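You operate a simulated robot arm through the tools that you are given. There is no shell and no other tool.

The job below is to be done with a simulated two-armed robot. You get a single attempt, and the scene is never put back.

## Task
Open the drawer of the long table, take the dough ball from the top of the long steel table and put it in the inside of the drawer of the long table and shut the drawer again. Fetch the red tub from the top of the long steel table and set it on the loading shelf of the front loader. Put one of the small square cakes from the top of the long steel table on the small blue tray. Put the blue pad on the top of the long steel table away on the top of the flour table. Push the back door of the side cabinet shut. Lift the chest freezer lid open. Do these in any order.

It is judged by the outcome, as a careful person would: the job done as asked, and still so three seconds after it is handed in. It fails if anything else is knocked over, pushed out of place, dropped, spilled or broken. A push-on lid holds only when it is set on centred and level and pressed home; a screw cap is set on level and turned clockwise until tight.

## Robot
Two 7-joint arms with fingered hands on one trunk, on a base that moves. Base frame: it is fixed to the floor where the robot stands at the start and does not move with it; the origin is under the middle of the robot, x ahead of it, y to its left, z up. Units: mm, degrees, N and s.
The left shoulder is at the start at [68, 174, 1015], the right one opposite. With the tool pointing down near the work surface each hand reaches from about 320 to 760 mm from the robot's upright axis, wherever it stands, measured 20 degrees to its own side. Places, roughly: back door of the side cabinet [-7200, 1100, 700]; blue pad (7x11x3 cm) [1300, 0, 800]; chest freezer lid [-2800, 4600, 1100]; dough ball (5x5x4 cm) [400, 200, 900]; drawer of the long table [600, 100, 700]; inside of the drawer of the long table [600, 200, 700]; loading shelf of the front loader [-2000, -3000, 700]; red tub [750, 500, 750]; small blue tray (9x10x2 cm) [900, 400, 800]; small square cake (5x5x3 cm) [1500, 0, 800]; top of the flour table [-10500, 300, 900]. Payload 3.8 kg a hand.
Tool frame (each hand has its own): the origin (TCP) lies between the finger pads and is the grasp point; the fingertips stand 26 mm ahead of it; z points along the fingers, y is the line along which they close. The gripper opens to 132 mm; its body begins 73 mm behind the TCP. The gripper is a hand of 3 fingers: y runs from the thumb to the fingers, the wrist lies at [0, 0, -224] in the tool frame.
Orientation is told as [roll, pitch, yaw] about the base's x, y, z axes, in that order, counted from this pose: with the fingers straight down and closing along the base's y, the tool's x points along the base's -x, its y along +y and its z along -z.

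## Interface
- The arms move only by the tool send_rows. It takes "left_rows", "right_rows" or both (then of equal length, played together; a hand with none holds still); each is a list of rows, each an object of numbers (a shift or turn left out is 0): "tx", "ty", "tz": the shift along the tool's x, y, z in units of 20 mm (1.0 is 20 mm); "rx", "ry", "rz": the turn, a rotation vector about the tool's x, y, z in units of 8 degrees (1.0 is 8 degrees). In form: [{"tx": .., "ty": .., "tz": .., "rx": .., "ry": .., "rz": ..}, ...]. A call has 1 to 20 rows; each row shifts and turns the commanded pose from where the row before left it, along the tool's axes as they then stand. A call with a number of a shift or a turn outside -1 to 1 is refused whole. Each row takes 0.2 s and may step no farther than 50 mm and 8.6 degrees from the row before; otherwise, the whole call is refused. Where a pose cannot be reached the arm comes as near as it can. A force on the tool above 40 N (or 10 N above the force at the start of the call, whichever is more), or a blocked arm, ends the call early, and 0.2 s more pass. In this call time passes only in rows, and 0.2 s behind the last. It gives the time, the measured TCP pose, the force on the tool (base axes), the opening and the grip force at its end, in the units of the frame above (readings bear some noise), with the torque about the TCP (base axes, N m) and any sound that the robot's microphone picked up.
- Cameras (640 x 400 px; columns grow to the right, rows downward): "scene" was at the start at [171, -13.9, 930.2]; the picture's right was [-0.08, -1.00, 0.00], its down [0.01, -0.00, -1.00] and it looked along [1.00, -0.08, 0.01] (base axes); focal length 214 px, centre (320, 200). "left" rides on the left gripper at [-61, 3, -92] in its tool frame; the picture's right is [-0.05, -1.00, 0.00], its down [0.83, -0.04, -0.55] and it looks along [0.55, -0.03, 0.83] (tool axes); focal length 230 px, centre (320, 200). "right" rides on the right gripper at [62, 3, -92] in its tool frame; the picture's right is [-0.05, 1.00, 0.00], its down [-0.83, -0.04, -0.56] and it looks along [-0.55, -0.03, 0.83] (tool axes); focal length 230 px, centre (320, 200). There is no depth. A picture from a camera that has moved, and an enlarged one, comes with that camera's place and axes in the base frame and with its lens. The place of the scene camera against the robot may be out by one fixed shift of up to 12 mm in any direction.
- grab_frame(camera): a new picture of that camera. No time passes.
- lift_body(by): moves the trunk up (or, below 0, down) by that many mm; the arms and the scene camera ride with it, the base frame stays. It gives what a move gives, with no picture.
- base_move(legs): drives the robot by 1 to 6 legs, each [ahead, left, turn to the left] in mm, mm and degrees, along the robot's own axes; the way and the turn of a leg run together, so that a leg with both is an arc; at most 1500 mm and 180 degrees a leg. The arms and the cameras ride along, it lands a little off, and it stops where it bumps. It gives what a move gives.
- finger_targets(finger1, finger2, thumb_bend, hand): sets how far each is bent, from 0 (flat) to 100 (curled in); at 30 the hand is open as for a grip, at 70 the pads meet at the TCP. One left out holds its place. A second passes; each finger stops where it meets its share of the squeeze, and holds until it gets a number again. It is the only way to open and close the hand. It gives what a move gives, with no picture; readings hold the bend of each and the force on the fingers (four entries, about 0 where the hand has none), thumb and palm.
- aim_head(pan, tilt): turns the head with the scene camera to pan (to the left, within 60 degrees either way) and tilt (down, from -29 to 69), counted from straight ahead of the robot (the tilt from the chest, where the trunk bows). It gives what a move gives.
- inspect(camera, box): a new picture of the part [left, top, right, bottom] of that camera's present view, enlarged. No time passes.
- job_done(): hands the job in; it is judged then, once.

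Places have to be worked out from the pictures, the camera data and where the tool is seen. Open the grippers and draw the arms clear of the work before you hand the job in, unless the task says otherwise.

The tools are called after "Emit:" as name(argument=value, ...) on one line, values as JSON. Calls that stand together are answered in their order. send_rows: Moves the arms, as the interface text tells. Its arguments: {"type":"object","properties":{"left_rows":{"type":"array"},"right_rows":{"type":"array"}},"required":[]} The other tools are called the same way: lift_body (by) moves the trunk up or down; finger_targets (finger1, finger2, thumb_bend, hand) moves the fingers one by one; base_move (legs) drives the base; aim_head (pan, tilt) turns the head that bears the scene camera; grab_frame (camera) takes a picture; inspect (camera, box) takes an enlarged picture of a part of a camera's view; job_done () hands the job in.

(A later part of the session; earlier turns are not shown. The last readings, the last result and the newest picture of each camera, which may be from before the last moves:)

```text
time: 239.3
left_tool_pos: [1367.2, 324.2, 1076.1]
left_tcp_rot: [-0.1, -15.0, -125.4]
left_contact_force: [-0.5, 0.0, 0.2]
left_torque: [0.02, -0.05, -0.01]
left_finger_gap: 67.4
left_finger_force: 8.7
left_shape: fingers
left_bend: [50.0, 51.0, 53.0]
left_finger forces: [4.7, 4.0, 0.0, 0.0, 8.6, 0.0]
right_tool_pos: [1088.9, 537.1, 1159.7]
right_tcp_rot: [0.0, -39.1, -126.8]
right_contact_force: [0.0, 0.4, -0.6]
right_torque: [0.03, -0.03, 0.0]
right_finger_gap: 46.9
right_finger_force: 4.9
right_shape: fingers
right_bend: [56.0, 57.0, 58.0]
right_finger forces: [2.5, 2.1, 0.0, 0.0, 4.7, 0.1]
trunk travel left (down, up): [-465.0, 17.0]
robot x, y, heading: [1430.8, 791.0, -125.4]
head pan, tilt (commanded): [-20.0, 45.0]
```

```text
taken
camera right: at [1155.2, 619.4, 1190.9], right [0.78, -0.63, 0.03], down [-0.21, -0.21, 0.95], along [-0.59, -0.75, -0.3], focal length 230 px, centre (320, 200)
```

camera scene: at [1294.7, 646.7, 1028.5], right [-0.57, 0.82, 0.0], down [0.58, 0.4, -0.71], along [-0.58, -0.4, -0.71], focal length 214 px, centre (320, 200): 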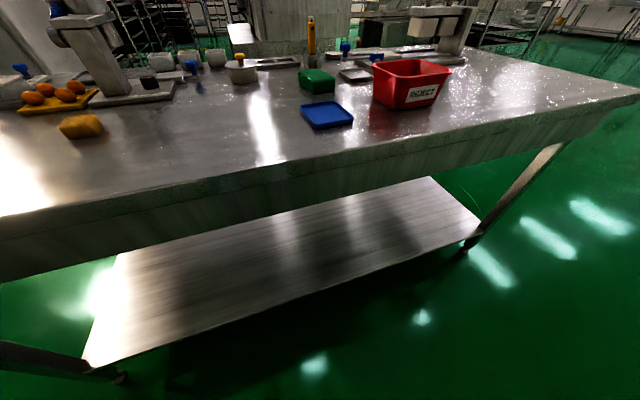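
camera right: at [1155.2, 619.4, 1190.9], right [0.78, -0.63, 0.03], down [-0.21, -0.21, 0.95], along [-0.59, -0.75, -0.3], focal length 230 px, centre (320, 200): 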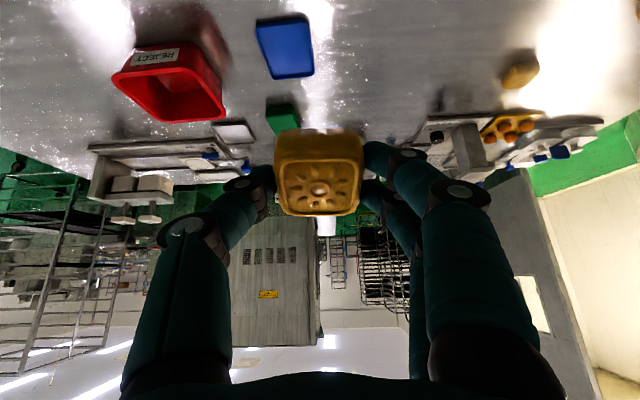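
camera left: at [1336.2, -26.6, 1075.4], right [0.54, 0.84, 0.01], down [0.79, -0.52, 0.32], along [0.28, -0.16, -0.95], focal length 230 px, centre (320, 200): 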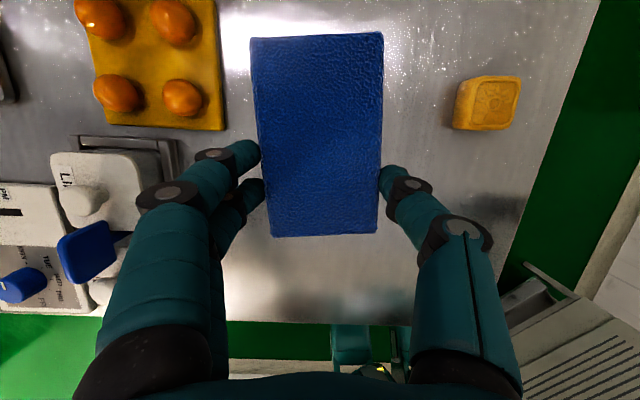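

The tray is about at n≈893, u≈516. I drive 60 mm closer, then stretch the cake hand over toward the tray while keeping it tilted, stopping at z≈980.

Emit:
base_move(legs=[[60, 0, 0]])

Emit:
send_rows(right_rows=[{"tx": 0.162, "ty": -0.241, "tz": 0.915}, {"tx": 0.162, "ty": -0.241, "tz": 0.915}, {"tx": 0.162, "ty": -0.241, "tz": 0.915}, {"tx": 0.162, "ty": -0.241, "tz": 0.915}, {"tx": 0.162, "ty": -0.241, "tz": 0.915}, {"tx": 0.162, "ty": -0.241, "tz": 0.915}, {"tx": 0.162, "ty": -0.241, "tz": 0.915}, {"tx": 0.162, "ty": -0.241, "tz": 0.915}, {"tx": 0.162, "ty": -0.241, "tz": 0.915}, {"tx": 0.162, "ty": -0.241, "tz": 0.915}, {"tx": 0.162, "ty": -0.241, "tz": 0.915}])

Emit:
grab_frame(camera="right")

Emit:
grab_frame(camera="scene")

```text
time: 240.3
left_tool_pos: [1333.4, 276.7, 1075.0]
left_tcp_rot: [-0.2, -15.1, -125.2]
left_contact_force: [-0.9, -0.3, -0.4]
left_torque: [0.03, -0.01, -0.01]
left_finger_gap: 67.0
left_finger_force: 8.3
left_shape: fingers
left_bend: [50.0, 51.0, 53.0]
left_finger forces: [4.7, 4.0, 0.1, 0.0, 8.7, 0.1]
right_tool_pos: [1055.8, 488.8, 1160.7]
right_tcp_rot: [0.0, -39.0, -126.7]
right_contact_force: [-1.3, 0.5, -1.2]
right_torque: [0.01, 0.0, 0.01]
right_finger_gap: 46.8
right_finger_force: 4.4
right_shape: fingers
right_bend: [56.0, 57.0, 58.0]
right_finger forces: [2.4, 2.2, 0.0, 0.0, 4.6, 0.0]
trunk travel left (down, up): [-465.0, 17.0]
robot x, y, heading: [1398.4, 739.2, -125.6]
head pan, tilt (commanded): [-20.0, 45.0]
```

```text
time: 242.7
left_tool_pos: [1334.5, 277.9, 1074.9]
left_tcp_rot: [-0.1, -15.0, -125.2]
left_contact_force: [-0.3, -0.1, -0.9]
left_torque: [0.0, 0.02, -0.03]
left_finger_gap: 67.1
left_finger_force: 9.1
left_shape: fingers
left_bend: [50.0, 51.0, 53.0]
left_finger forces: [4.7, 3.9, 0.1, 0.1, 8.6, 0.1]
right_tool_pos: [952.9, 440.5, 979.9]
right_tcp_rot: [0.2, -39.1, -126.7]
right_contact_force: [-0.2, -0.2, -0.9]
right_torque: [0.01, -0.01, -0.01]
right_finger_gap: 46.8
right_finger_force: 4.5
right_shape: fingers
right_bend: [56.0, 57.0, 58.0]
right_finger forces: [2.4, 2.1, 0.0, 0.0, 4.6, 0.1]
trunk travel left (down, up): [-465.0, 17.0]
robot x, y, heading: [1397.3, 739.2, -125.4]
head pan, tilt (commanded): [-20.0, 45.0]
```

```text
taken
camera right: at [1019.1, 523.2, 1012.0], right [0.78, -0.63, 0.03], down [-0.21, -0.21, 0.95], along [-0.59, -0.75, -0.3], focal length 230 px, centre (320, 200)
```

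right: 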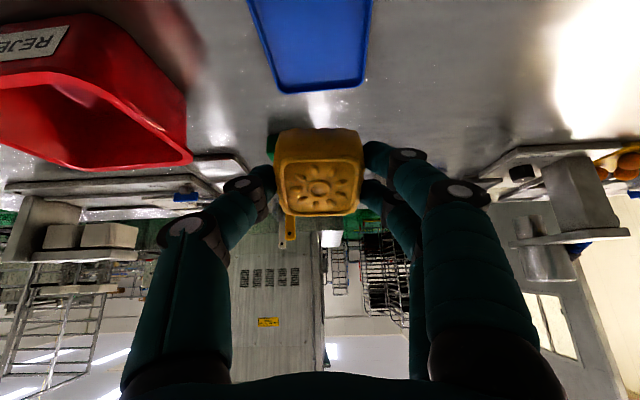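

```text
taken
camera scene: at [1260.6, 598.6, 1028.3], right [-0.57, 0.82, 0.0], down [0.58, 0.4, -0.71], along [-0.58, -0.4, -0.71], focal length 214 px, centre (320, 200)
```

scene: 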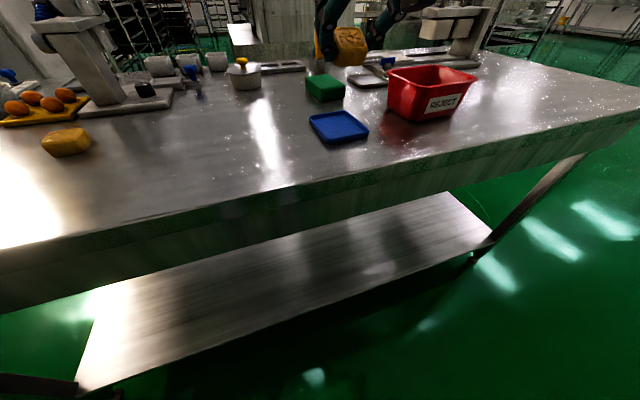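

The cake is nearly above the tray (tray centre about n≈880, u≈516). I enlarge the tray to judge its rim.

Emit:
inspect(camera="scene", box=[280, 20, 480, 170])

Emit:
inspect(camera="right", box=[200, 0, 440, 230])

```text
2.67 times, centred on (380, 95) of scene
camera zoom: at [1260.6, 598.6, 1028.3], right [-0.57, 0.82, 0.0], down [0.58, 0.4, -0.71], along [-0.58, -0.4, -0.71], focal length 572 px, centre (160, 480)
```

zoom: 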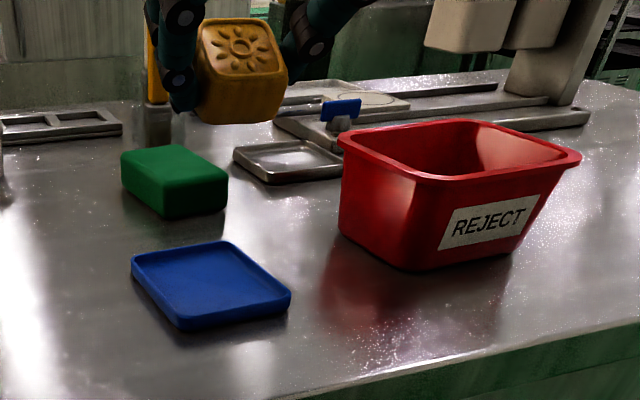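

```text
1.74 times, centred on (320, 115) of right
camera zoom: at [1019.1, 523.2, 1012.0], right [0.78, -0.63, 0.03], down [-0.21, -0.21, 0.95], along [-0.59, -0.75, -0.3], focal length 400 px, centre (320, 348)
```

zoom: 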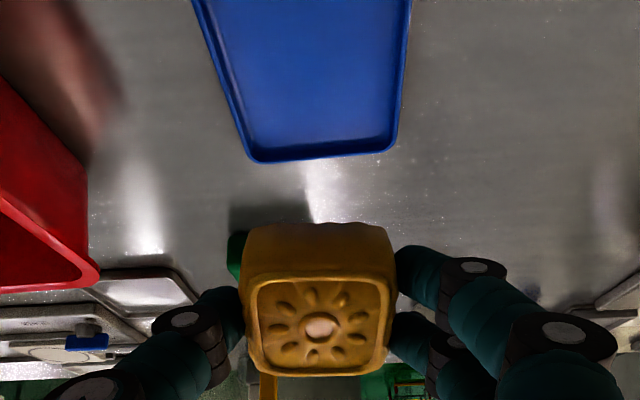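

The tray has a low rim (about 1–1.5 cm inside). I come down to z≈930 and bring the tilt back toward 25° so the cake is nearly level.

Emit:
send_rows(right_rows=[{"tx": 0.28, "tz": 0.847}, {"tx": 0.28, "tz": 0.847}, {"tx": 0.28, "tz": 0.847}, {"ry": 0.875}, {"ry": 0.875}])

Emit:
grab_frame(camera="right")

```text
time: 243.9
left_tool_pos: [1337.3, 275.9, 1075.2]
left_tcp_rot: [-0.2, -15.0, -125.2]
left_contact_force: [0.2, 0.2, 0.2]
left_torque: [-0.01, 0.04, 0.02]
left_finger_gap: 67.1
left_finger_force: 8.6
left_shape: fingers
left_bend: [50.0, 51.0, 53.0]
left_finger forces: [4.7, 4.0, 0.0, 0.0, 8.6, 0.1]
right_tool_pos: [945.3, 424.5, 930.0]
right_tcp_rot: [-0.1, -25.1, -126.7]
right_contact_force: [0.5, -1.2, -0.1]
right_torque: [0.05, -0.02, -0.05]
right_finger_gap: 46.3
right_finger_force: 4.6
right_shape: fingers
right_bend: [57.0, 57.0, 58.0]
right_finger forces: [2.5, 2.1, 0.0, 0.0, 4.5, 0.0]
trunk travel left (down, up): [-465.0, 17.0]
robot x, y, heading: [1395.5, 737.2, -125.4]
head pan, tilt (commanded): [-20.0, 45.0]
```

```text
taken
camera right: at [1004.5, 498.3, 987.8], right [0.77, -0.63, 0.02], down [-0.34, -0.39, 0.86], along [-0.53, -0.67, -0.52], focal length 230 px, centre (320, 200)
```

right: 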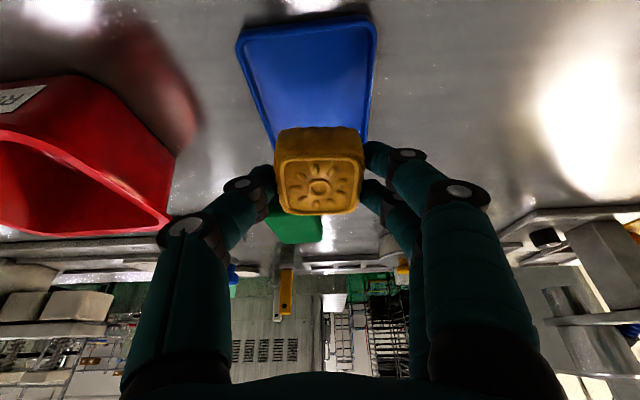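

The cake is right above the tray's centre. I go down to z≈895 and try a bit less tilt.

Emit:
send_rows(right_rows=[{"tx": 0.37, "tz": 0.793}, {"tx": 0.37, "tz": 0.793}, {"ry": 0.875}])

Emit:
grab_frame(camera="right")

```text
time: 244.7
left_tool_pos: [1335.1, 276.6, 1074.7]
left_tcp_rot: [-0.1, -15.1, -125.1]
left_contact_force: [-0.4, 0.2, -0.2]
left_torque: [0.04, -0.01, 0.03]
left_finger_gap: 67.1
left_finger_force: 8.6
left_shape: fingers
left_bend: [50.0, 51.0, 53.0]
left_finger forces: [4.6, 3.9, 0.0, 0.0, 8.6, 0.0]
right_tool_pos: [963.7, 441.3, 881.2]
right_tcp_rot: [0.0, -19.0, -126.8]
right_contact_force: [-0.4, 0.5, -0.7]
right_torque: [0.05, 0.01, -0.02]
right_finger_gap: 46.4
right_finger_force: 3.9
right_shape: fingers
right_bend: [57.0, 57.0, 58.0]
right_finger forces: [2.5, 2.1, 0.0, 0.1, 4.6, 0.0]
right hand out of reach, approached as far as the arm can: row 3
trunk travel left (down, up): [-465.0, 17.0]
robot x, y, heading: [1398.2, 737.1, -125.6]
head pan, tilt (commanded): [-20.0, 45.0]
```

```text
taken
camera right: at [1019.3, 508.6, 947.2], right [0.77, -0.64, 0.02], down [-0.4, -0.46, 0.79], along [-0.5, -0.62, -0.61], focal length 230 px, centre (320, 200)
```

right: 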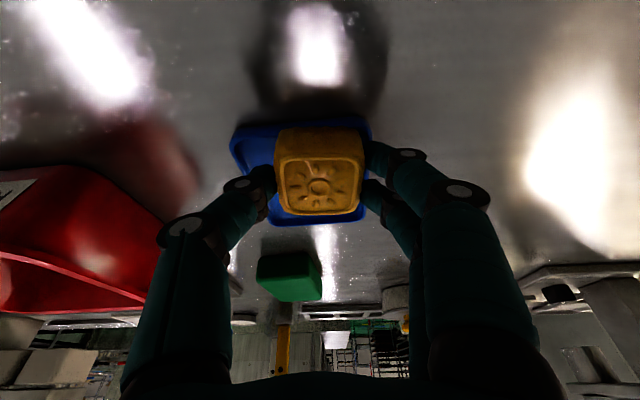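

The lesser tilt pulled the hand back about 25 mm. I raise, return to 25° tilt, and move ahead/right to be over the tray centre again.

Emit:
send_rows(right_rows=[{"tx": -0.2, "tz": -0.59}, {"tx": -0.2, "tz": -0.59}, {"ry": -0.75}, {"tx": -0.57, "ty": -0.2, "tz": 0.265}, {"tx": -0.57, "ty": -0.2, "tz": 0.265}])

Emit:
grab_frame(camera="right")

```text
time: 245.9
left_tool_pos: [1333.4, 277.1, 1074.7]
left_tcp_rot: [-0.1, -15.1, -125.2]
left_contact_force: [0.4, -0.5, -1.2]
left_torque: [0.03, -0.02, 0.01]
left_finger_gap: 67.2
left_finger_force: 9.1
left_shape: fingers
left_bend: [50.0, 51.0, 53.0]
left_finger forces: [4.6, 3.9, 0.0, 0.1, 8.5, 0.0]
right_tool_pos: [952.9, 432.9, 894.9]
right_tcp_rot: [0.2, -24.2, -126.7]
right_contact_force: [-0.4, 0.1, -0.4]
right_torque: [0.04, -0.02, 0.0]
right_finger_gap: 46.6
right_finger_force: 4.9
right_shape: fingers
right_bend: [57.0, 57.0, 58.0]
right_finger forces: [2.3, 2.0, 0.0, 0.0, 4.6, 0.1]
right hand out of reach, approached as far as the arm can: row 1, 2
trunk travel left (down, up): [-465.0, 17.0]
robot x, y, heading: [1397.5, 736.0, -125.3]
head pan, tilt (commanded): [-20.0, 45.0]
```

```text
taken
camera right: at [1011.0, 506.1, 953.0], right [0.77, -0.63, 0.02], down [-0.35, -0.4, 0.85], along [-0.53, -0.66, -0.53], focal length 230 px, centre (320, 200)
```

right: 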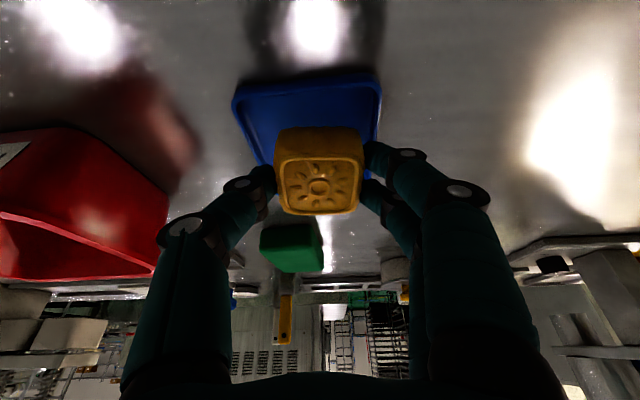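

Now 12 mm more ahead, then down in small steps until the cake just touches the tray.

Emit:
send_rows(right_rows=[{"tx": -0.547, "ty": -0.2, "tz": 0.246}, {"tx": 0.25, "tz": 0.547}])

Emit:
send_rows(right_rows=[{"tx": 0.08, "tz": 0.18}])

Emit:
grab_frame(camera="right")

```text
time: 246.5
left_tool_pos: [1333.3, 277.5, 1075.9]
left_tcp_rot: [-0.1, -15.1, -125.1]
left_contact_force: [-0.3, 0.0, -0.3]
left_torque: [0.0, -0.03, 0.0]
left_finger_gap: 67.2
left_finger_force: 8.5
left_shape: fingers
left_bend: [50.0, 51.0, 53.0]
left_finger forces: [4.7, 4.0, 0.0, 0.0, 8.6, 0.0]
right_tool_pos: [942.0, 427.0, 882.4]
right_tcp_rot: [0.1, -23.9, -126.7]
right_contact_force: [0.4, 0.0, -1.0]
right_torque: [0.02, -0.03, -0.01]
right_finger_gap: 46.4
right_finger_force: 4.3
right_shape: fingers
right_bend: [57.0, 57.0, 58.0]
right_finger forces: [2.5, 2.0, 0.1, 0.0, 4.5, 0.1]
trunk travel left (down, up): [-465.0, 17.0]
robot x, y, heading: [1396.6, 738.9, -125.3]
head pan, tilt (commanded): [-20.0, 45.0]
```

```text
time: 246.9
left_tool_pos: [1333.4, 276.4, 1075.3]
left_tcp_rot: [-0.2, -15.1, -125.1]
left_contact_force: [0.3, 0.4, -0.3]
left_torque: [0.01, 0.0, 0.01]
left_finger_gap: 67.3
left_finger_force: 8.3
left_shape: fingers
left_bend: [50.0, 51.0, 53.0]
left_finger forces: [4.7, 3.8, 0.0, 0.0, 8.6, 0.0]
right_tool_pos: [944.2, 427.2, 878.9]
right_tcp_rot: [0.1, -24.2, -126.7]
right_contact_force: [0.5, 0.4, 0.3]
right_torque: [-0.01, 0.0, -0.01]
right_finger_gap: 46.2
right_finger_force: 4.5
right_shape: fingers
right_bend: [57.0, 57.0, 58.0]
right_finger forces: [2.4, 2.0, 0.1, 0.0, 4.5, 0.0]
trunk travel left (down, up): [-465.0, 17.0]
robot x, y, heading: [1396.3, 742.4, -125.1]
head pan, tilt (commanded): [-20.0, 45.0]
```

```text
taken
camera right: at [1001.8, 499.6, 936.0], right [0.77, -0.63, 0.02], down [-0.35, -0.4, 0.85], along [-0.53, -0.66, -0.53], focal length 230 px, centre (320, 200)
```

right: 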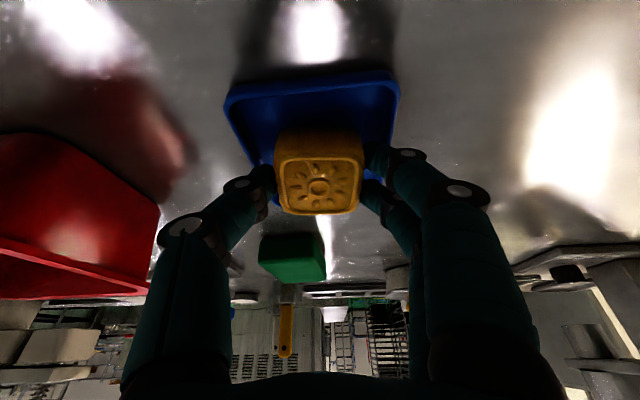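

Well centred. I lower in 3–4 mm steps, checking the force.

Emit:
send_rows(right_rows=[{"tx": 0.08, "tz": 0.18}])

Emit:
send_rows(right_rows=[{"tx": 0.06, "tz": 0.14}])

```text
time: 247.3
left_tool_pos: [1333.8, 276.1, 1075.6]
left_tcp_rot: [-0.1, -15.0, -125.2]
left_contact_force: [1.0, -0.6, -0.8]
left_torque: [-0.01, 0.02, 0.02]
left_finger_gap: 67.2
left_finger_force: 8.6
left_shape: fingers
left_bend: [50.0, 51.0, 53.0]
left_finger forces: [4.6, 3.9, 0.1, 0.1, 8.6, 0.1]
right_tool_pos: [942.6, 427.8, 873.7]
right_tcp_rot: [0.0, -24.1, -126.7]
right_contact_force: [0.0, -0.5, -0.1]
right_torque: [0.03, 0.01, 0.0]
right_finger_gap: 46.6
right_finger_force: 4.6
right_shape: fingers
right_bend: [57.0, 57.0, 58.0]
right_finger forces: [2.4, 2.1, 0.0, 0.0, 4.5, 0.0]
trunk travel left (down, up): [-465.0, 17.0]
robot x, y, heading: [1396.1, 735.2, -125.3]
head pan, tilt (commanded): [-20.0, 45.0]
```

```text
time: 247.7
left_tool_pos: [1334.6, 277.4, 1077.2]
left_tcp_rot: [-0.1, -15.1, -125.2]
left_contact_force: [0.4, 0.3, -0.3]
left_torque: [0.05, -0.03, 0.06]
left_finger_gap: 67.3
left_finger_force: 8.5
left_shape: fingers
left_bend: [50.0, 51.0, 53.0]
left_finger forces: [4.8, 3.9, 0.0, 0.0, 8.6, 0.1]
right_tool_pos: [941.7, 427.0, 871.4]
right_tcp_rot: [0.0, -24.2, -126.8]
right_contact_force: [-0.7, 0.2, 2.1]
right_torque: [-0.01, 0.03, 0.01]
right_finger_gap: 46.2
right_finger_force: 4.7
right_shape: fingers
right_bend: [57.0, 57.0, 58.0]
right_finger forces: [2.8, 1.9, 0.1, 0.1, 4.9, 0.0]
trunk travel left (down, up): [-465.0, 17.0]
robot x, y, heading: [1402.8, 742.1, -125.5]
head pan, tilt (commanded): [-20.0, 45.0]
```

The cake's edge touches the tray floor (2 N). I open the fingers a few millimetres to let it settle.

Emit:
finger_targets(hand="right", finger1=54, finger2=54, thumb_bend=55)

Emit:
grab_frame(camera="right")

Emit:
inspect(camera="scene", box=[260, 40, 440, 170])

```text
time: 248.7
left_tool_pos: [1333.6, 276.6, 1075.2]
left_tcp_rot: [0.0, -15.1, -125.2]
left_contact_force: [-0.2, -0.3, 0.4]
left_torque: [0.0, 0.0, 0.01]
left_finger_gap: 67.1
left_finger_force: 8.5
left_shape: fingers
left_bend: [50.0, 51.0, 53.0]
left_finger forces: [4.8, 3.9, 0.0, 0.1, 8.7, 0.1]
right_tool_pos: [942.0, 427.1, 872.0]
right_tcp_rot: [0.1, -24.1, -126.6]
right_contact_force: [-0.4, 0.0, 0.8]
right_torque: [-0.02, 0.02, -0.02]
right_finger_gap: 49.8
right_finger_force: 1.5
right_shape: fingers
right_bend: [55.0, 54.0, 55.0]
right_finger forces: [1.6, 0.1, 0.0, 0.1, 1.3, 0.0]
trunk travel left (down, up): [-465.0, 17.0]
robot x, y, heading: [1395.8, 742.4, -125.3]
head pan, tilt (commanded): [-20.0, 45.0]
```

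```text
taken
camera right: at [1001.2, 499.8, 928.9], right [0.77, -0.63, 0.02], down [-0.35, -0.4, 0.85], along [-0.53, -0.66, -0.53], focal length 230 px, centre (320, 200)
```

right: 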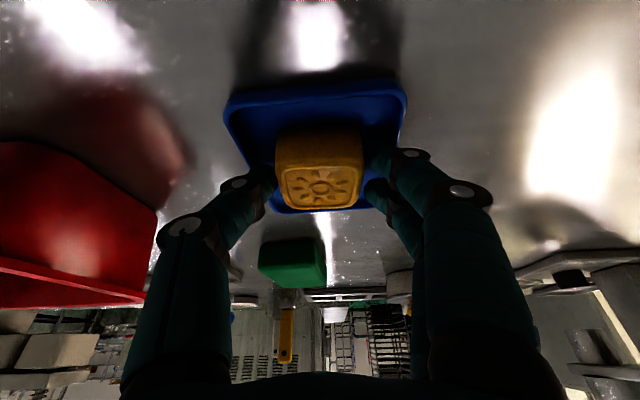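

```text
3.08 times, centred on (350, 105) of scene
camera zoom: at [1260.9, 598.7, 1028.4], right [-0.57, 0.82, 0.0], down [0.58, 0.4, -0.71], along [-0.58, -0.4, -0.71], focal length 660 px, centre (228, 492)
```

zoom: 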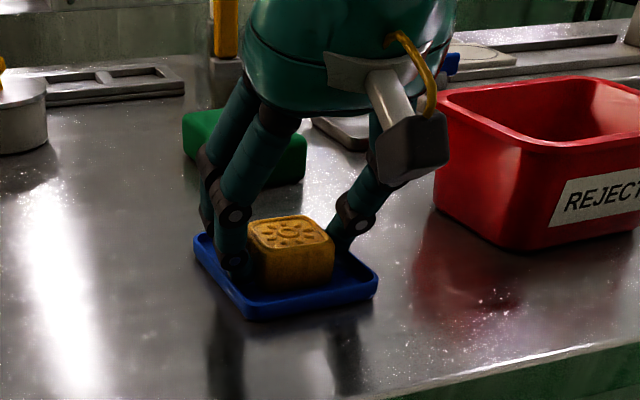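

The cake sits in the tray. I open a touch more until no contact, then lift straight up.

Emit:
finger_targets(hand="right", finger1=51, finger2=51, thumb_bend=52)

Emit:
inspect(camera="scene", box=[260, 40, 440, 170])

```text
time: 249.7
left_tool_pos: [1334.1, 276.8, 1076.8]
left_tcp_rot: [-0.1, -15.2, -125.2]
left_contact_force: [0.4, 0.9, -0.3]
left_torque: [-0.01, -0.02, 0.01]
left_finger_gap: 66.9
left_finger_force: 8.3
left_shape: fingers
left_bend: [50.0, 51.0, 53.0]
left_finger forces: [4.7, 4.0, 0.0, 0.0, 8.5, 0.1]
right_tool_pos: [942.5, 426.8, 871.4]
right_tcp_rot: [0.1, -24.1, -126.8]
right_contact_force: [0.0, -0.5, 3.8]
right_torque: [0.02, 0.13, 0.0]
right_finger_gap: 50.0
right_finger_force: 4.4
right_shape: fingers
right_bend: [55.0, 51.0, 54.0]
right_finger forces: [3.8, 0.0, 0.0, 0.0, 4.5, 0.0]
trunk travel left (down, up): [-465.0, 17.0]
robot x, y, heading: [1393.0, 740.2, -125.2]
head pan, tilt (commanded): [-20.0, 45.0]
```

```text
3.08 times, centred on (350, 105) of scene
camera zoom: at [1261.0, 598.7, 1028.4], right [-0.57, 0.82, 0.0], down [0.58, 0.4, -0.71], along [-0.58, -0.4, -0.71], focal length 660 px, centre (228, 492)
```

zoom: 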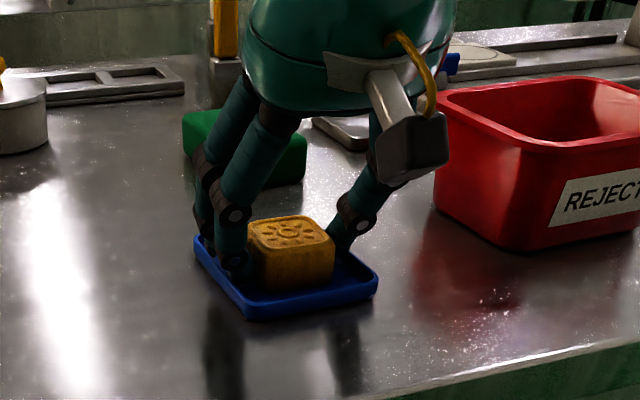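

The fingers now touch the tray's rim outward, so the cake is free. I relax halfway and lift slowly, straight up.

Emit:
finger_targets(hand="right", finger1=54, finger2=52, thumb_bend=54)

Emit:
send_rows(right_rows=[{"tx": -0.1, "tz": -0.23}, {"tx": -0.1, "tz": -0.23}])

Emit:
inspect(camera="scene", box=[260, 40, 440, 170])

```text
time: 250.7
left_tool_pos: [1333.4, 277.4, 1075.5]
left_tcp_rot: [-0.1, -15.1, -125.2]
left_contact_force: [0.0, -0.3, -0.4]
left_torque: [0.04, 0.0, 0.03]
left_finger_gap: 67.0
left_finger_force: 9.0
left_shape: fingers
left_bend: [50.0, 51.0, 53.0]
left_finger forces: [4.7, 3.9, 0.0, 0.0, 8.6, 0.0]
right_tool_pos: [941.4, 427.6, 870.0]
right_tcp_rot: [0.1, -24.1, -126.7]
right_contact_force: [0.0, -1.2, 3.2]
right_torque: [-0.04, 0.0, 0.01]
right_finger_gap: 50.0
right_finger_force: 2.6
right_shape: fingers
right_bend: [55.0, 52.0, 55.0]
right_finger forces: [1.8, 0.1, 0.1, 0.0, 2.5, 0.0]
trunk travel left (down, up): [-465.0, 17.0]
robot x, y, heading: [1398.1, 739.1, -125.6]
head pan, tilt (commanded): [-20.0, 45.0]
```

```text
time: 251.3
left_tool_pos: [1334.4, 276.9, 1075.6]
left_tcp_rot: [-0.1, -15.1, -125.2]
left_contact_force: [0.1, -0.1, 0.1]
left_torque: [0.01, 0.01, -0.01]
left_finger_gap: 67.2
left_finger_force: 8.4
left_shape: fingers
left_bend: [50.0, 51.0, 53.0]
left_finger forces: [4.7, 3.9, 0.0, 0.1, 8.6, 0.0]
right_tool_pos: [943.7, 427.4, 881.3]
right_tcp_rot: [0.1, -24.1, -126.7]
right_contact_force: [0.6, 0.3, 0.2]
right_torque: [0.01, -0.01, 0.03]
right_finger_gap: 53.8
right_finger_force: 0.0
right_shape: fingers
right_bend: [54.0, 52.0, 54.0]
right_finger forces: [0.0, 0.1, 0.0, 0.0, 0.0, 0.0]
trunk travel left (down, up): [-465.0, 17.0]
robot x, y, heading: [1395.4, 738.2, -125.6]
head pan, tilt (commanded): [-20.0, 45.0]
```

```text
3.08 times, centred on (350, 105) of scene
camera zoom: at [1260.9, 598.7, 1028.4], right [-0.57, 0.82, 0.0], down [0.58, 0.4, -0.71], along [-0.58, -0.4, -0.71], focal length 660 px, centre (228, 492)
```

zoom: 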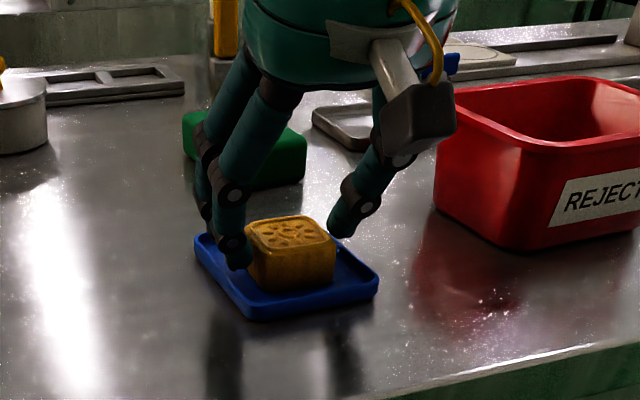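

The cake stays in the tray and the hand is free. I open more and lift clear.

Emit:
finger_targets(hand="right", finger1=48, finger2=48, thumb_bend=48)

Emit:
send_rows(right_rows=[{"tx": -0.407, "tz": -0.913}, {"tx": -0.407, "tz": -0.913}, {"tx": -0.407, "tz": -0.913}, {"ry": -0.75}, {"ry": -0.75}, {"tx": -0.55, "tz": -0.75}, {"tx": -0.55, "tz": -0.75}, {"tx": -0.55, "tz": -0.75}])

Emit:
grab_frame(camera="scene")

Emit:
grab_frame(camera="right")

```text
time: 252.3
left_tool_pos: [1333.7, 277.5, 1076.0]
left_tcp_rot: [-0.2, -15.1, -125.2]
left_contact_force: [-0.4, -0.9, -1.2]
left_torque: [0.04, 0.0, -0.01]
left_finger_gap: 67.1
left_finger_force: 8.3
left_shape: fingers
left_bend: [50.0, 51.0, 53.0]
left_finger forces: [4.6, 3.9, 0.0, 0.0, 8.6, 0.0]
right_tool_pos: [942.8, 426.9, 880.8]
right_tcp_rot: [0.1, -24.1, -126.8]
right_contact_force: [0.9, -0.2, -0.7]
right_torque: [-0.01, -0.01, -0.01]
right_finger_gap: 73.7
right_finger_force: 0.1
right_shape: fingers
right_bend: [48.0, 48.0, 48.0]
right_finger forces: [0.1, 0.0, 0.0, 0.0, 0.0, 0.0]
trunk travel left (down, up): [-465.0, 17.0]
robot x, y, heading: [1394.6, 741.5, -125.4]
head pan, tilt (commanded): [-20.0, 45.0]
```

```text
time: 254.1
left_tool_pos: [1333.9, 277.3, 1076.0]
left_tcp_rot: [-0.1, -15.2, -125.2]
left_contact_force: [-0.4, -0.3, -0.3]
left_torque: [0.01, 0.02, 0.01]
left_finger_gap: 67.3
left_finger_force: 9.0
left_shape: fingers
left_bend: [50.0, 51.0, 53.0]
left_finger forces: [4.8, 3.8, 0.1, 0.0, 8.6, 0.1]
right_tool_pos: [949.9, 432.1, 989.6]
right_tcp_rot: [0.0, -36.1, -126.6]
right_contact_force: [0.3, -0.8, 0.1]
right_torque: [0.0, 0.01, -0.01]
right_finger_gap: 74.0
right_finger_force: 0.1
right_shape: fingers
right_bend: [48.0, 48.0, 48.0]
right_finger forces: [0.0, 0.1, 0.0, 0.1, 0.0, 0.1]
right hand out of reach, approached as far as the arm can: row 3
trunk travel left (down, up): [-465.0, 17.0]
robot x, y, heading: [1397.0, 739.2, -125.2]
head pan, tilt (commanded): [-20.0, 45.0]
```

```text
taken
camera scene: at [1261.0, 598.8, 1028.5], right [-0.57, 0.82, 0.0], down [0.58, 0.4, -0.71], along [-0.58, -0.4, -0.71], focal length 214 px, centre (320, 200)
```

scene: 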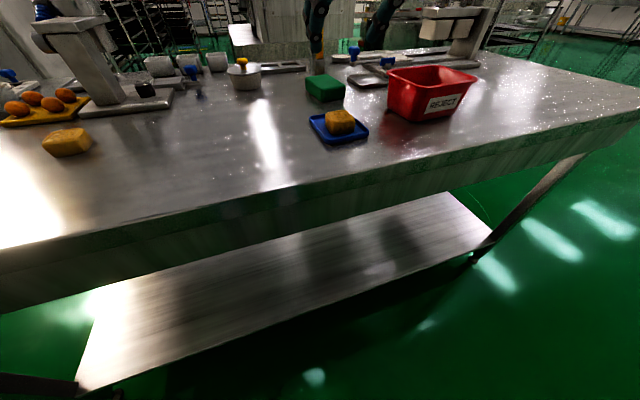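

```text
taken
camera right: at [1014.2, 512.7, 1027.8], right [0.78, -0.63, 0.03], down [-0.24, -0.25, 0.94], along [-0.58, -0.74, -0.35], focal length 230 px, centre (320, 200)
```

right: 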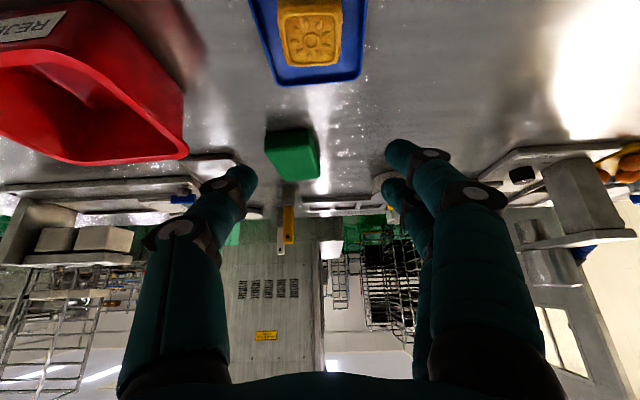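

The cake is on the tray. Next the red tub (rim about u 279–394, n 831–930, rim height ≈911). I shift the base right 185 mm to bring the right hand over it, and look.

Emit:
base_move(legs=[[-10, -185, 0]])

Emit:
grab_frame(camera="right")

Emit:
grab_frame(camera="scene")

```text
time: 256.4
left_tool_pos: [1185.2, 395.8, 1075.8]
left_tcp_rot: [-0.1, -15.1, -125.4]
left_contact_force: [-0.3, 0.7, -0.5]
left_torque: [-0.02, 0.0, -0.02]
left_finger_gap: 67.3
left_finger_force: 8.2
left_shape: fingers
left_bend: [50.0, 51.0, 53.0]
left_finger forces: [4.6, 3.8, 0.1, 0.0, 8.6, 0.0]
right_tool_pos: [801.5, 550.6, 989.8]
right_tcp_rot: [0.2, -36.0, -126.8]
right_contact_force: [-0.1, 1.1, -0.7]
right_torque: [0.02, 0.01, -0.02]
right_finger_gap: 73.9
right_finger_force: 0.1
right_shape: fingers
right_bend: [48.0, 48.0, 48.0]
right_finger forces: [0.0, 0.1, 0.0, 0.1, 0.0, 0.0]
trunk travel left (down, up): [-465.0, 17.0]
robot x, y, heading: [1251.1, 855.6, -125.5]
head pan, tilt (commanded): [-20.0, 45.0]
```

```text
taken
camera right: at [866.7, 630.7, 1027.4], right [0.77, -0.63, 0.03], down [-0.24, -0.25, 0.94], along [-0.59, -0.73, -0.35], focal length 230 px, centre (320, 200)
```

right: 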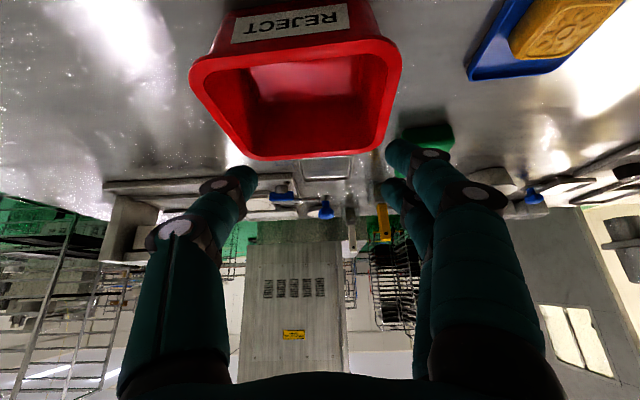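

```text
taken
camera scene: at [1114.0, 715.8, 1028.4], right [-0.56, 0.83, 0.0], down [0.58, 0.4, -0.71], along [-0.58, -0.4, -0.71], focal length 214 px, centre (320, 200)
```

scene: 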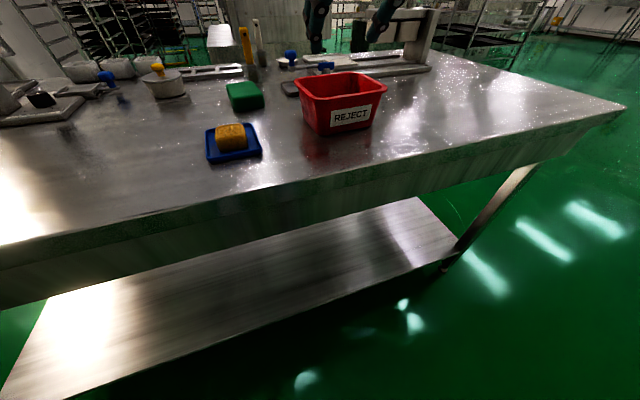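

The rim measures about 118 mm along u and 100 mm along n, centred near n≈878, u≈315. I open the right hand wide, to grasp the tub across its whole width, and check the opening.

Emit:
finger_targets(hand="right", finger1=20, finger2=20, thumb_bend=20)

Emit:
grab_frame(camera="right")

```text
time: 257.4
left_tool_pos: [1184.5, 394.2, 1076.3]
left_tcp_rot: [-0.2, -15.1, -125.6]
left_contact_force: [0.5, -0.2, -0.6]
left_torque: [0.04, 0.01, 0.03]
left_finger_gap: 66.9
left_finger_force: 8.6
left_shape: fingers
left_bend: [50.0, 51.0, 53.0]
left_finger forces: [4.7, 3.9, 0.0, 0.0, 8.6, 0.0]
right_tool_pos: [802.9, 549.9, 989.9]
right_tcp_rot: [0.1, -36.1, -127.0]
right_contact_force: [-0.4, 0.6, -0.4]
right_torque: [-0.02, 0.0, 0.0]
right_finger_gap: 154.6
right_finger_force: 0.0
right_shape: fingers
right_bend: [20.0, 20.0, 20.0]
right_finger forces: [0.0, 0.1, 0.1, 0.1, 0.0, 0.0]
trunk travel left (down, up): [-465.0, 17.0]
robot x, y, heading: [1255.2, 854.1, -125.7]
head pan, tilt (commanded): [-20.0, 45.0]
```

```text
taken
camera right: at [866.8, 630.6, 1027.4], right [0.77, -0.63, 0.03], down [-0.24, -0.25, 0.94], along [-0.59, -0.73, -0.35], focal length 230 px, centre (320, 200)
```

right: 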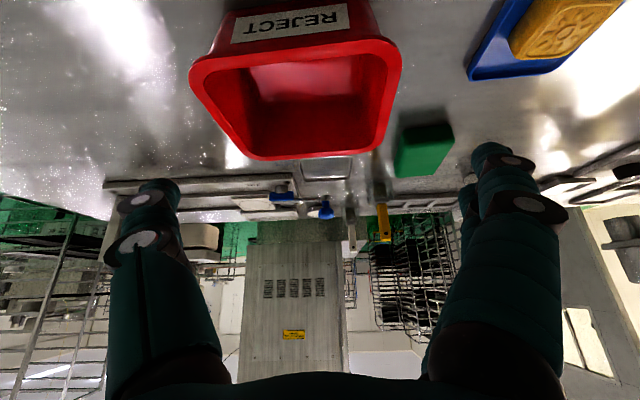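

The opening is 155 mm, ample. I centre the hand over the tub and reduce the tilt slightly, still above the rim.

Emit:
send_rows(right_rows=[{"tx": -0.058, "ty": -0.35, "tz": 0.81}, {"tx": -0.058, "ty": -0.35, "tz": 0.81}, {"ry": 0.75}])

Emit:
grab_frame(camera="right")

```text
time: 258.2
left_tool_pos: [1186.4, 393.2, 1076.4]
left_tcp_rot: [-0.2, -15.1, -125.5]
left_contact_force: [0.8, -0.5, -1.1]
left_torque: [0.04, 0.03, -0.01]
left_finger_gap: 67.4
left_finger_force: 8.7
left_shape: fingers
left_bend: [50.0, 51.0, 53.0]
left_finger forces: [4.8, 3.8, 0.0, 0.0, 8.6, 0.0]
right_tool_pos: [779.9, 539.7, 965.9]
right_tcp_rot: [0.0, -30.1, -126.9]
right_contact_force: [0.5, -0.1, -0.3]
right_torque: [0.0, 0.0, -0.02]
right_finger_gap: 154.9
right_finger_force: 0.0
right_shape: fingers
right_bend: [20.0, 20.0, 20.0]
right_finger forces: [0.1, 0.1, 0.0, 0.0, 0.0, 0.0]
trunk travel left (down, up): [-465.0, 17.0]
robot x, y, heading: [1250.1, 854.3, -125.8]
head pan, tilt (commanded): [-20.0, 45.0]
```

```text
taken
camera right: at [841.8, 617.3, 1013.9], right [0.77, -0.63, 0.03], down [-0.3, -0.33, 0.9], along [-0.56, -0.7, -0.44], focal length 230 px, centre (320, 200)
```

right: 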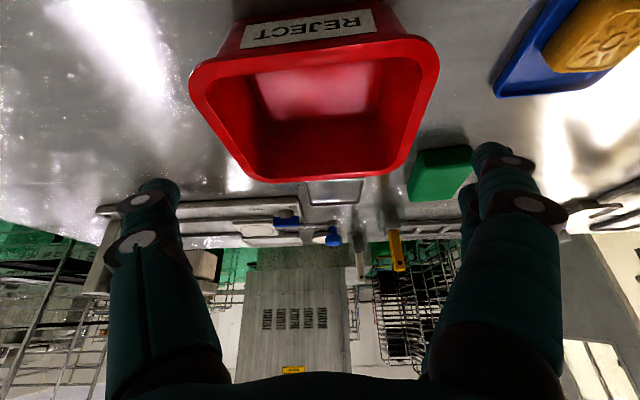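

The rim is centred (u 257–375, n 830–926, z≈911). I go straight down 46 mm so the fingers pass outside both side walls.

Emit:
send_rows(right_rows=[{"tx": 0.383, "tz": 0.664}, {"tx": 0.383, "tz": 0.664}, {"tx": 0.383, "tz": 0.664}])

Emit:
grab_frame(camera="right")

Emit:
inspect(camera="scene", box=[240, 20, 440, 170])

```text
time: 259.0
left_tool_pos: [1185.4, 393.8, 1076.1]
left_tcp_rot: [-0.1, -14.9, -125.6]
left_contact_force: [-0.8, 0.4, -0.4]
left_torque: [0.03, 0.01, 0.02]
left_finger_gap: 67.4
left_finger_force: 8.4
left_shape: fingers
left_bend: [50.0, 51.0, 53.0]
left_finger forces: [4.8, 3.8, 0.0, 0.0, 8.6, 0.0]
right_tool_pos: [777.8, 542.5, 917.3]
right_tcp_rot: [0.1, -30.2, -127.1]
right_contact_force: [-0.1, 1.0, -0.1]
right_torque: [0.03, -0.02, 0.02]
right_finger_gap: 154.9
right_finger_force: 0.0
right_shape: fingers
right_bend: [20.0, 20.0, 20.0]
right_finger forces: [0.1, 0.1, 0.0, 0.0, 0.1, 0.0]
trunk travel left (down, up): [-465.0, 17.0]
robot x, y, heading: [1253.1, 855.6, -125.4]
head pan, tilt (commanded): [-20.0, 45.0]
```

```text
taken
camera right: at [840.0, 619.6, 965.9], right [0.77, -0.64, 0.03], down [-0.3, -0.33, 0.9], along [-0.56, -0.7, -0.44], focal length 230 px, centre (320, 200)
```

right: 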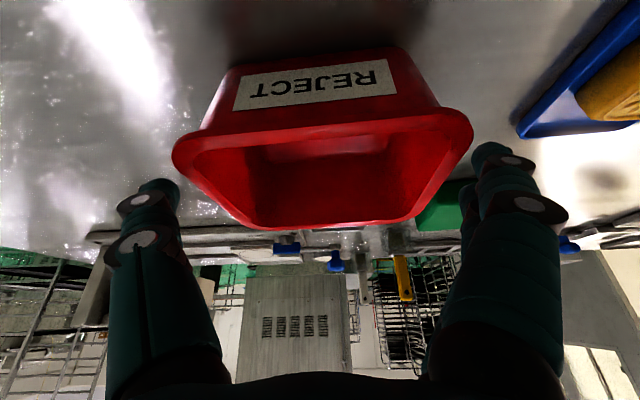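

```text
2.67 times, centred on (340, 95) of scene
camera zoom: at [1113.5, 715.9, 1028.3], right [-0.56, 0.83, 0.0], down [0.58, 0.4, -0.71], along [-0.58, -0.4, -0.71], focal length 572 px, centre (267, 480)
```

zoom: 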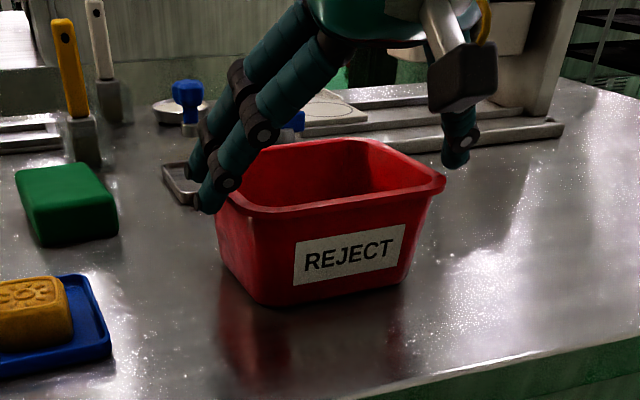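

Fingers straddle the tub correctly, tips just under the rim. I go 20 mm lower for a deeper hold and start closing.

Emit:
send_rows(right_rows=[{"tx": 0.25, "tz": 0.433}, {"tx": 0.25, "tz": 0.433}])

Emit:
finger_targets(hand="right", finger1=33, finger2=33, thumb_bend=33)

Emit:
grab_frame(camera="right")

Emit:
inspect(camera="scene", box=[240, 20, 440, 170])

```text
time: 259.6
left_tool_pos: [1185.3, 394.3, 1075.0]
left_tcp_rot: [-0.1, -15.0, -125.5]
left_contact_force: [1.3, -0.4, -0.7]
left_torque: [0.0, -0.02, 0.01]
left_finger_gap: 67.1
left_finger_force: 8.5
left_shape: fingers
left_bend: [50.0, 51.0, 53.0]
left_finger forces: [4.7, 3.9, 0.1, 0.1, 8.5, 0.1]
right_tool_pos: [777.7, 541.8, 898.1]
right_tcp_rot: [0.1, -30.1, -126.9]
right_contact_force: [0.6, -0.4, -0.3]
right_torque: [-0.02, 0.01, 0.01]
right_finger_gap: 154.9
right_finger_force: 0.0
right_shape: fingers
right_bend: [20.0, 20.0, 20.0]
right_finger forces: [0.1, 0.1, 0.0, 0.0, 0.0, 0.0]
trunk travel left (down, up): [-465.0, 17.0]
robot x, y, heading: [1249.5, 856.7, -125.5]
head pan, tilt (commanded): [-20.0, 45.0]
```

```text
time: 260.6
left_tool_pos: [1186.1, 393.2, 1075.7]
left_tcp_rot: [-0.1, -15.1, -125.5]
left_contact_force: [0.5, -0.9, 0.3]
left_torque: [0.04, 0.03, 0.01]
left_finger_gap: 66.9
left_finger_force: 8.2
left_shape: fingers
left_bend: [50.0, 51.0, 53.0]
left_finger forces: [4.7, 3.9, 0.0, 0.0, 8.6, 0.0]
right_tool_pos: [779.3, 542.6, 898.8]
right_tcp_rot: [0.2, -30.1, -127.0]
right_contact_force: [0.1, 1.2, 2.9]
right_torque: [0.06, 0.05, 0.0]
right_finger_gap: 139.7
right_finger_force: 7.6
right_shape: fingers
right_bend: [30.0, 30.0, 30.0]
right_finger forces: [4.9, 2.5, 0.1, 0.0, 8.2, 0.0]
trunk travel left (down, up): [-465.0, 17.0]
robot x, y, heading: [1252.2, 859.7, -126.0]
head pan, tilt (commanded): [-20.0, 45.0]
```

```text
taken
camera right: at [841.3, 619.5, 947.1], right [0.77, -0.63, 0.03], down [-0.3, -0.33, 0.9], along [-0.56, -0.7, -0.44], focal length 230 px, centre (320, 200)
```

right: 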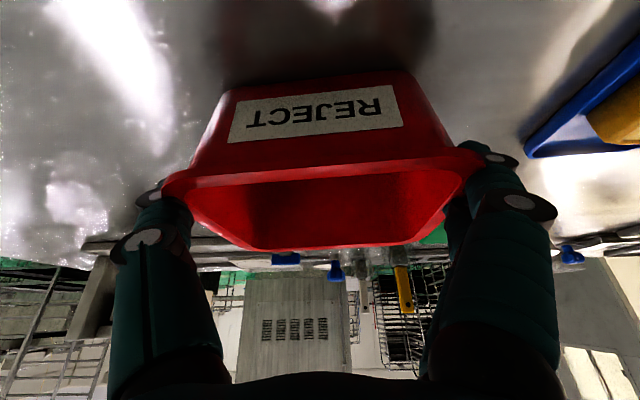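

```text
2.67 times, centred on (340, 95) of scene
camera zoom: at [1114.1, 715.9, 1028.4], right [-0.56, 0.83, 0.0], down [0.58, 0.4, -0.71], along [-0.58, -0.4, -0.71], focal length 572 px, centre (267, 480)
```

zoom: 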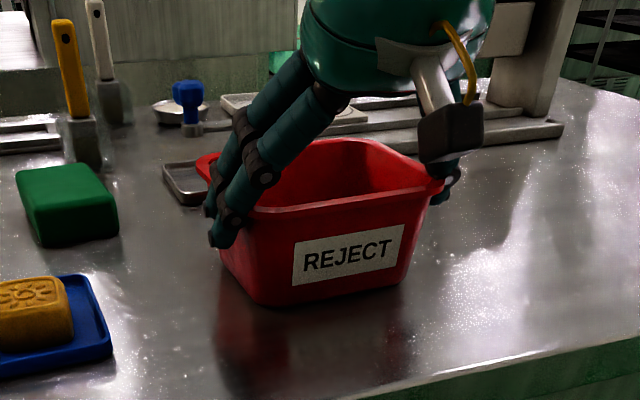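

The fingers hold the tub on both sides (4.9 + 2.5 vs 8.2 N). I tighten further.

Emit:
finger_targets(hand="right", finger1=38, finger2=40, thumb_bend=39)

Emit:
inspect(camera="scene", box=[240, 20, 440, 170])

```text
time: 261.6
left_tool_pos: [1185.0, 394.7, 1075.8]
left_tcp_rot: [0.0, -15.1, -125.5]
left_contact_force: [-0.4, 0.5, -0.6]
left_torque: [0.0, -0.01, 0.0]
left_finger_gap: 67.3
left_finger_force: 9.0
left_shape: fingers
left_bend: [50.0, 51.0, 53.0]
left_finger forces: [4.8, 3.9, 0.0, 0.0, 8.6, 0.0]
right_tool_pos: [778.5, 542.7, 898.7]
right_tcp_rot: [0.1, -30.1, -126.9]
right_contact_force: [-0.1, 0.8, 4.1]
right_torque: [0.08, 0.06, 0.09]
right_finger_gap: 137.5
right_finger_force: 18.0
right_shape: fingers
right_bend: [32.0, 32.0, 33.0]
right_finger forces: [9.5, 8.2, 0.1, 0.1, 18.1, 0.0]
trunk travel left (down, up): [-465.0, 17.0]
robot x, y, heading: [1254.6, 855.2, -125.5]
head pan, tilt (commanded): [-20.0, 45.0]
```

```text
2.67 times, centred on (340, 95) of scene
camera zoom: at [1114.2, 716.0, 1028.5], right [-0.56, 0.83, 0.0], down [0.58, 0.4, -0.71], along [-0.58, -0.4, -0.71], focal length 572 px, centre (267, 480)
```

zoom: 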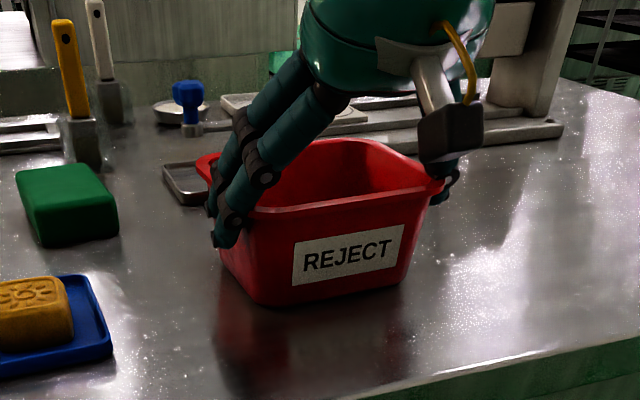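

Grip is about 18 N per side, fingers under the rim. I lift 20 mm and check that the tub comes along level.

Emit:
send_rows(right_rows=[{"tx": -0.25, "tz": -0.433}, {"tx": -0.25, "tz": -0.433}])

Emit:
inspect(camera="scene", box=[240, 20, 440, 170])

```text
time: 262.2
left_tool_pos: [1185.7, 392.4, 1076.1]
left_tcp_rot: [-0.1, -15.1, -125.5]
left_contact_force: [-0.4, -0.5, -0.4]
left_torque: [-0.01, 0.03, -0.01]
left_finger_gap: 67.1
left_finger_force: 8.6
left_shape: fingers
left_bend: [50.0, 51.0, 53.0]
left_finger forces: [4.7, 3.9, 0.0, 0.0, 8.6, 0.0]
right_tool_pos: [778.1, 542.2, 919.9]
right_tcp_rot: [0.1, -29.9, -126.9]
right_contact_force: [-0.6, 0.0, -1.2]
right_torque: [0.01, -0.02, -0.01]
right_finger_gap: 137.3
right_finger_force: 16.5
right_shape: fingers
right_bend: [32.0, 32.0, 33.0]
right_finger forces: [9.5, 8.4, 0.0, 0.0, 15.9, 0.0]
trunk travel left (down, up): [-465.0, 17.0]
robot x, y, heading: [1255.9, 856.4, -125.4]
head pan, tilt (commanded): [-20.0, 45.0]
```

```text
2.67 times, centred on (340, 95) of scene
camera zoom: at [1114.1, 715.9, 1028.4], right [-0.56, 0.83, 0.0], down [0.58, 0.4, -0.71], along [-0.58, -0.4, -0.71], focal length 572 px, centre (267, 480)
```

zoom: 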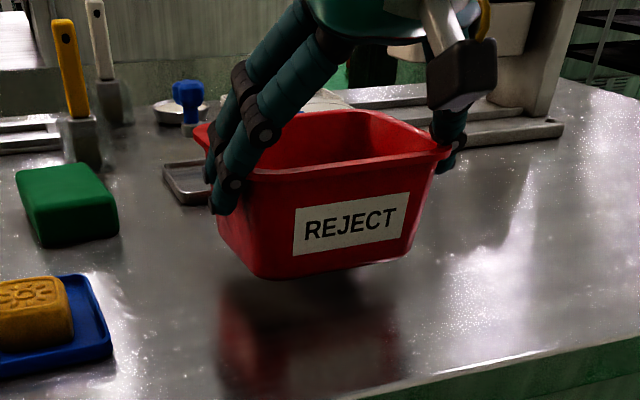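

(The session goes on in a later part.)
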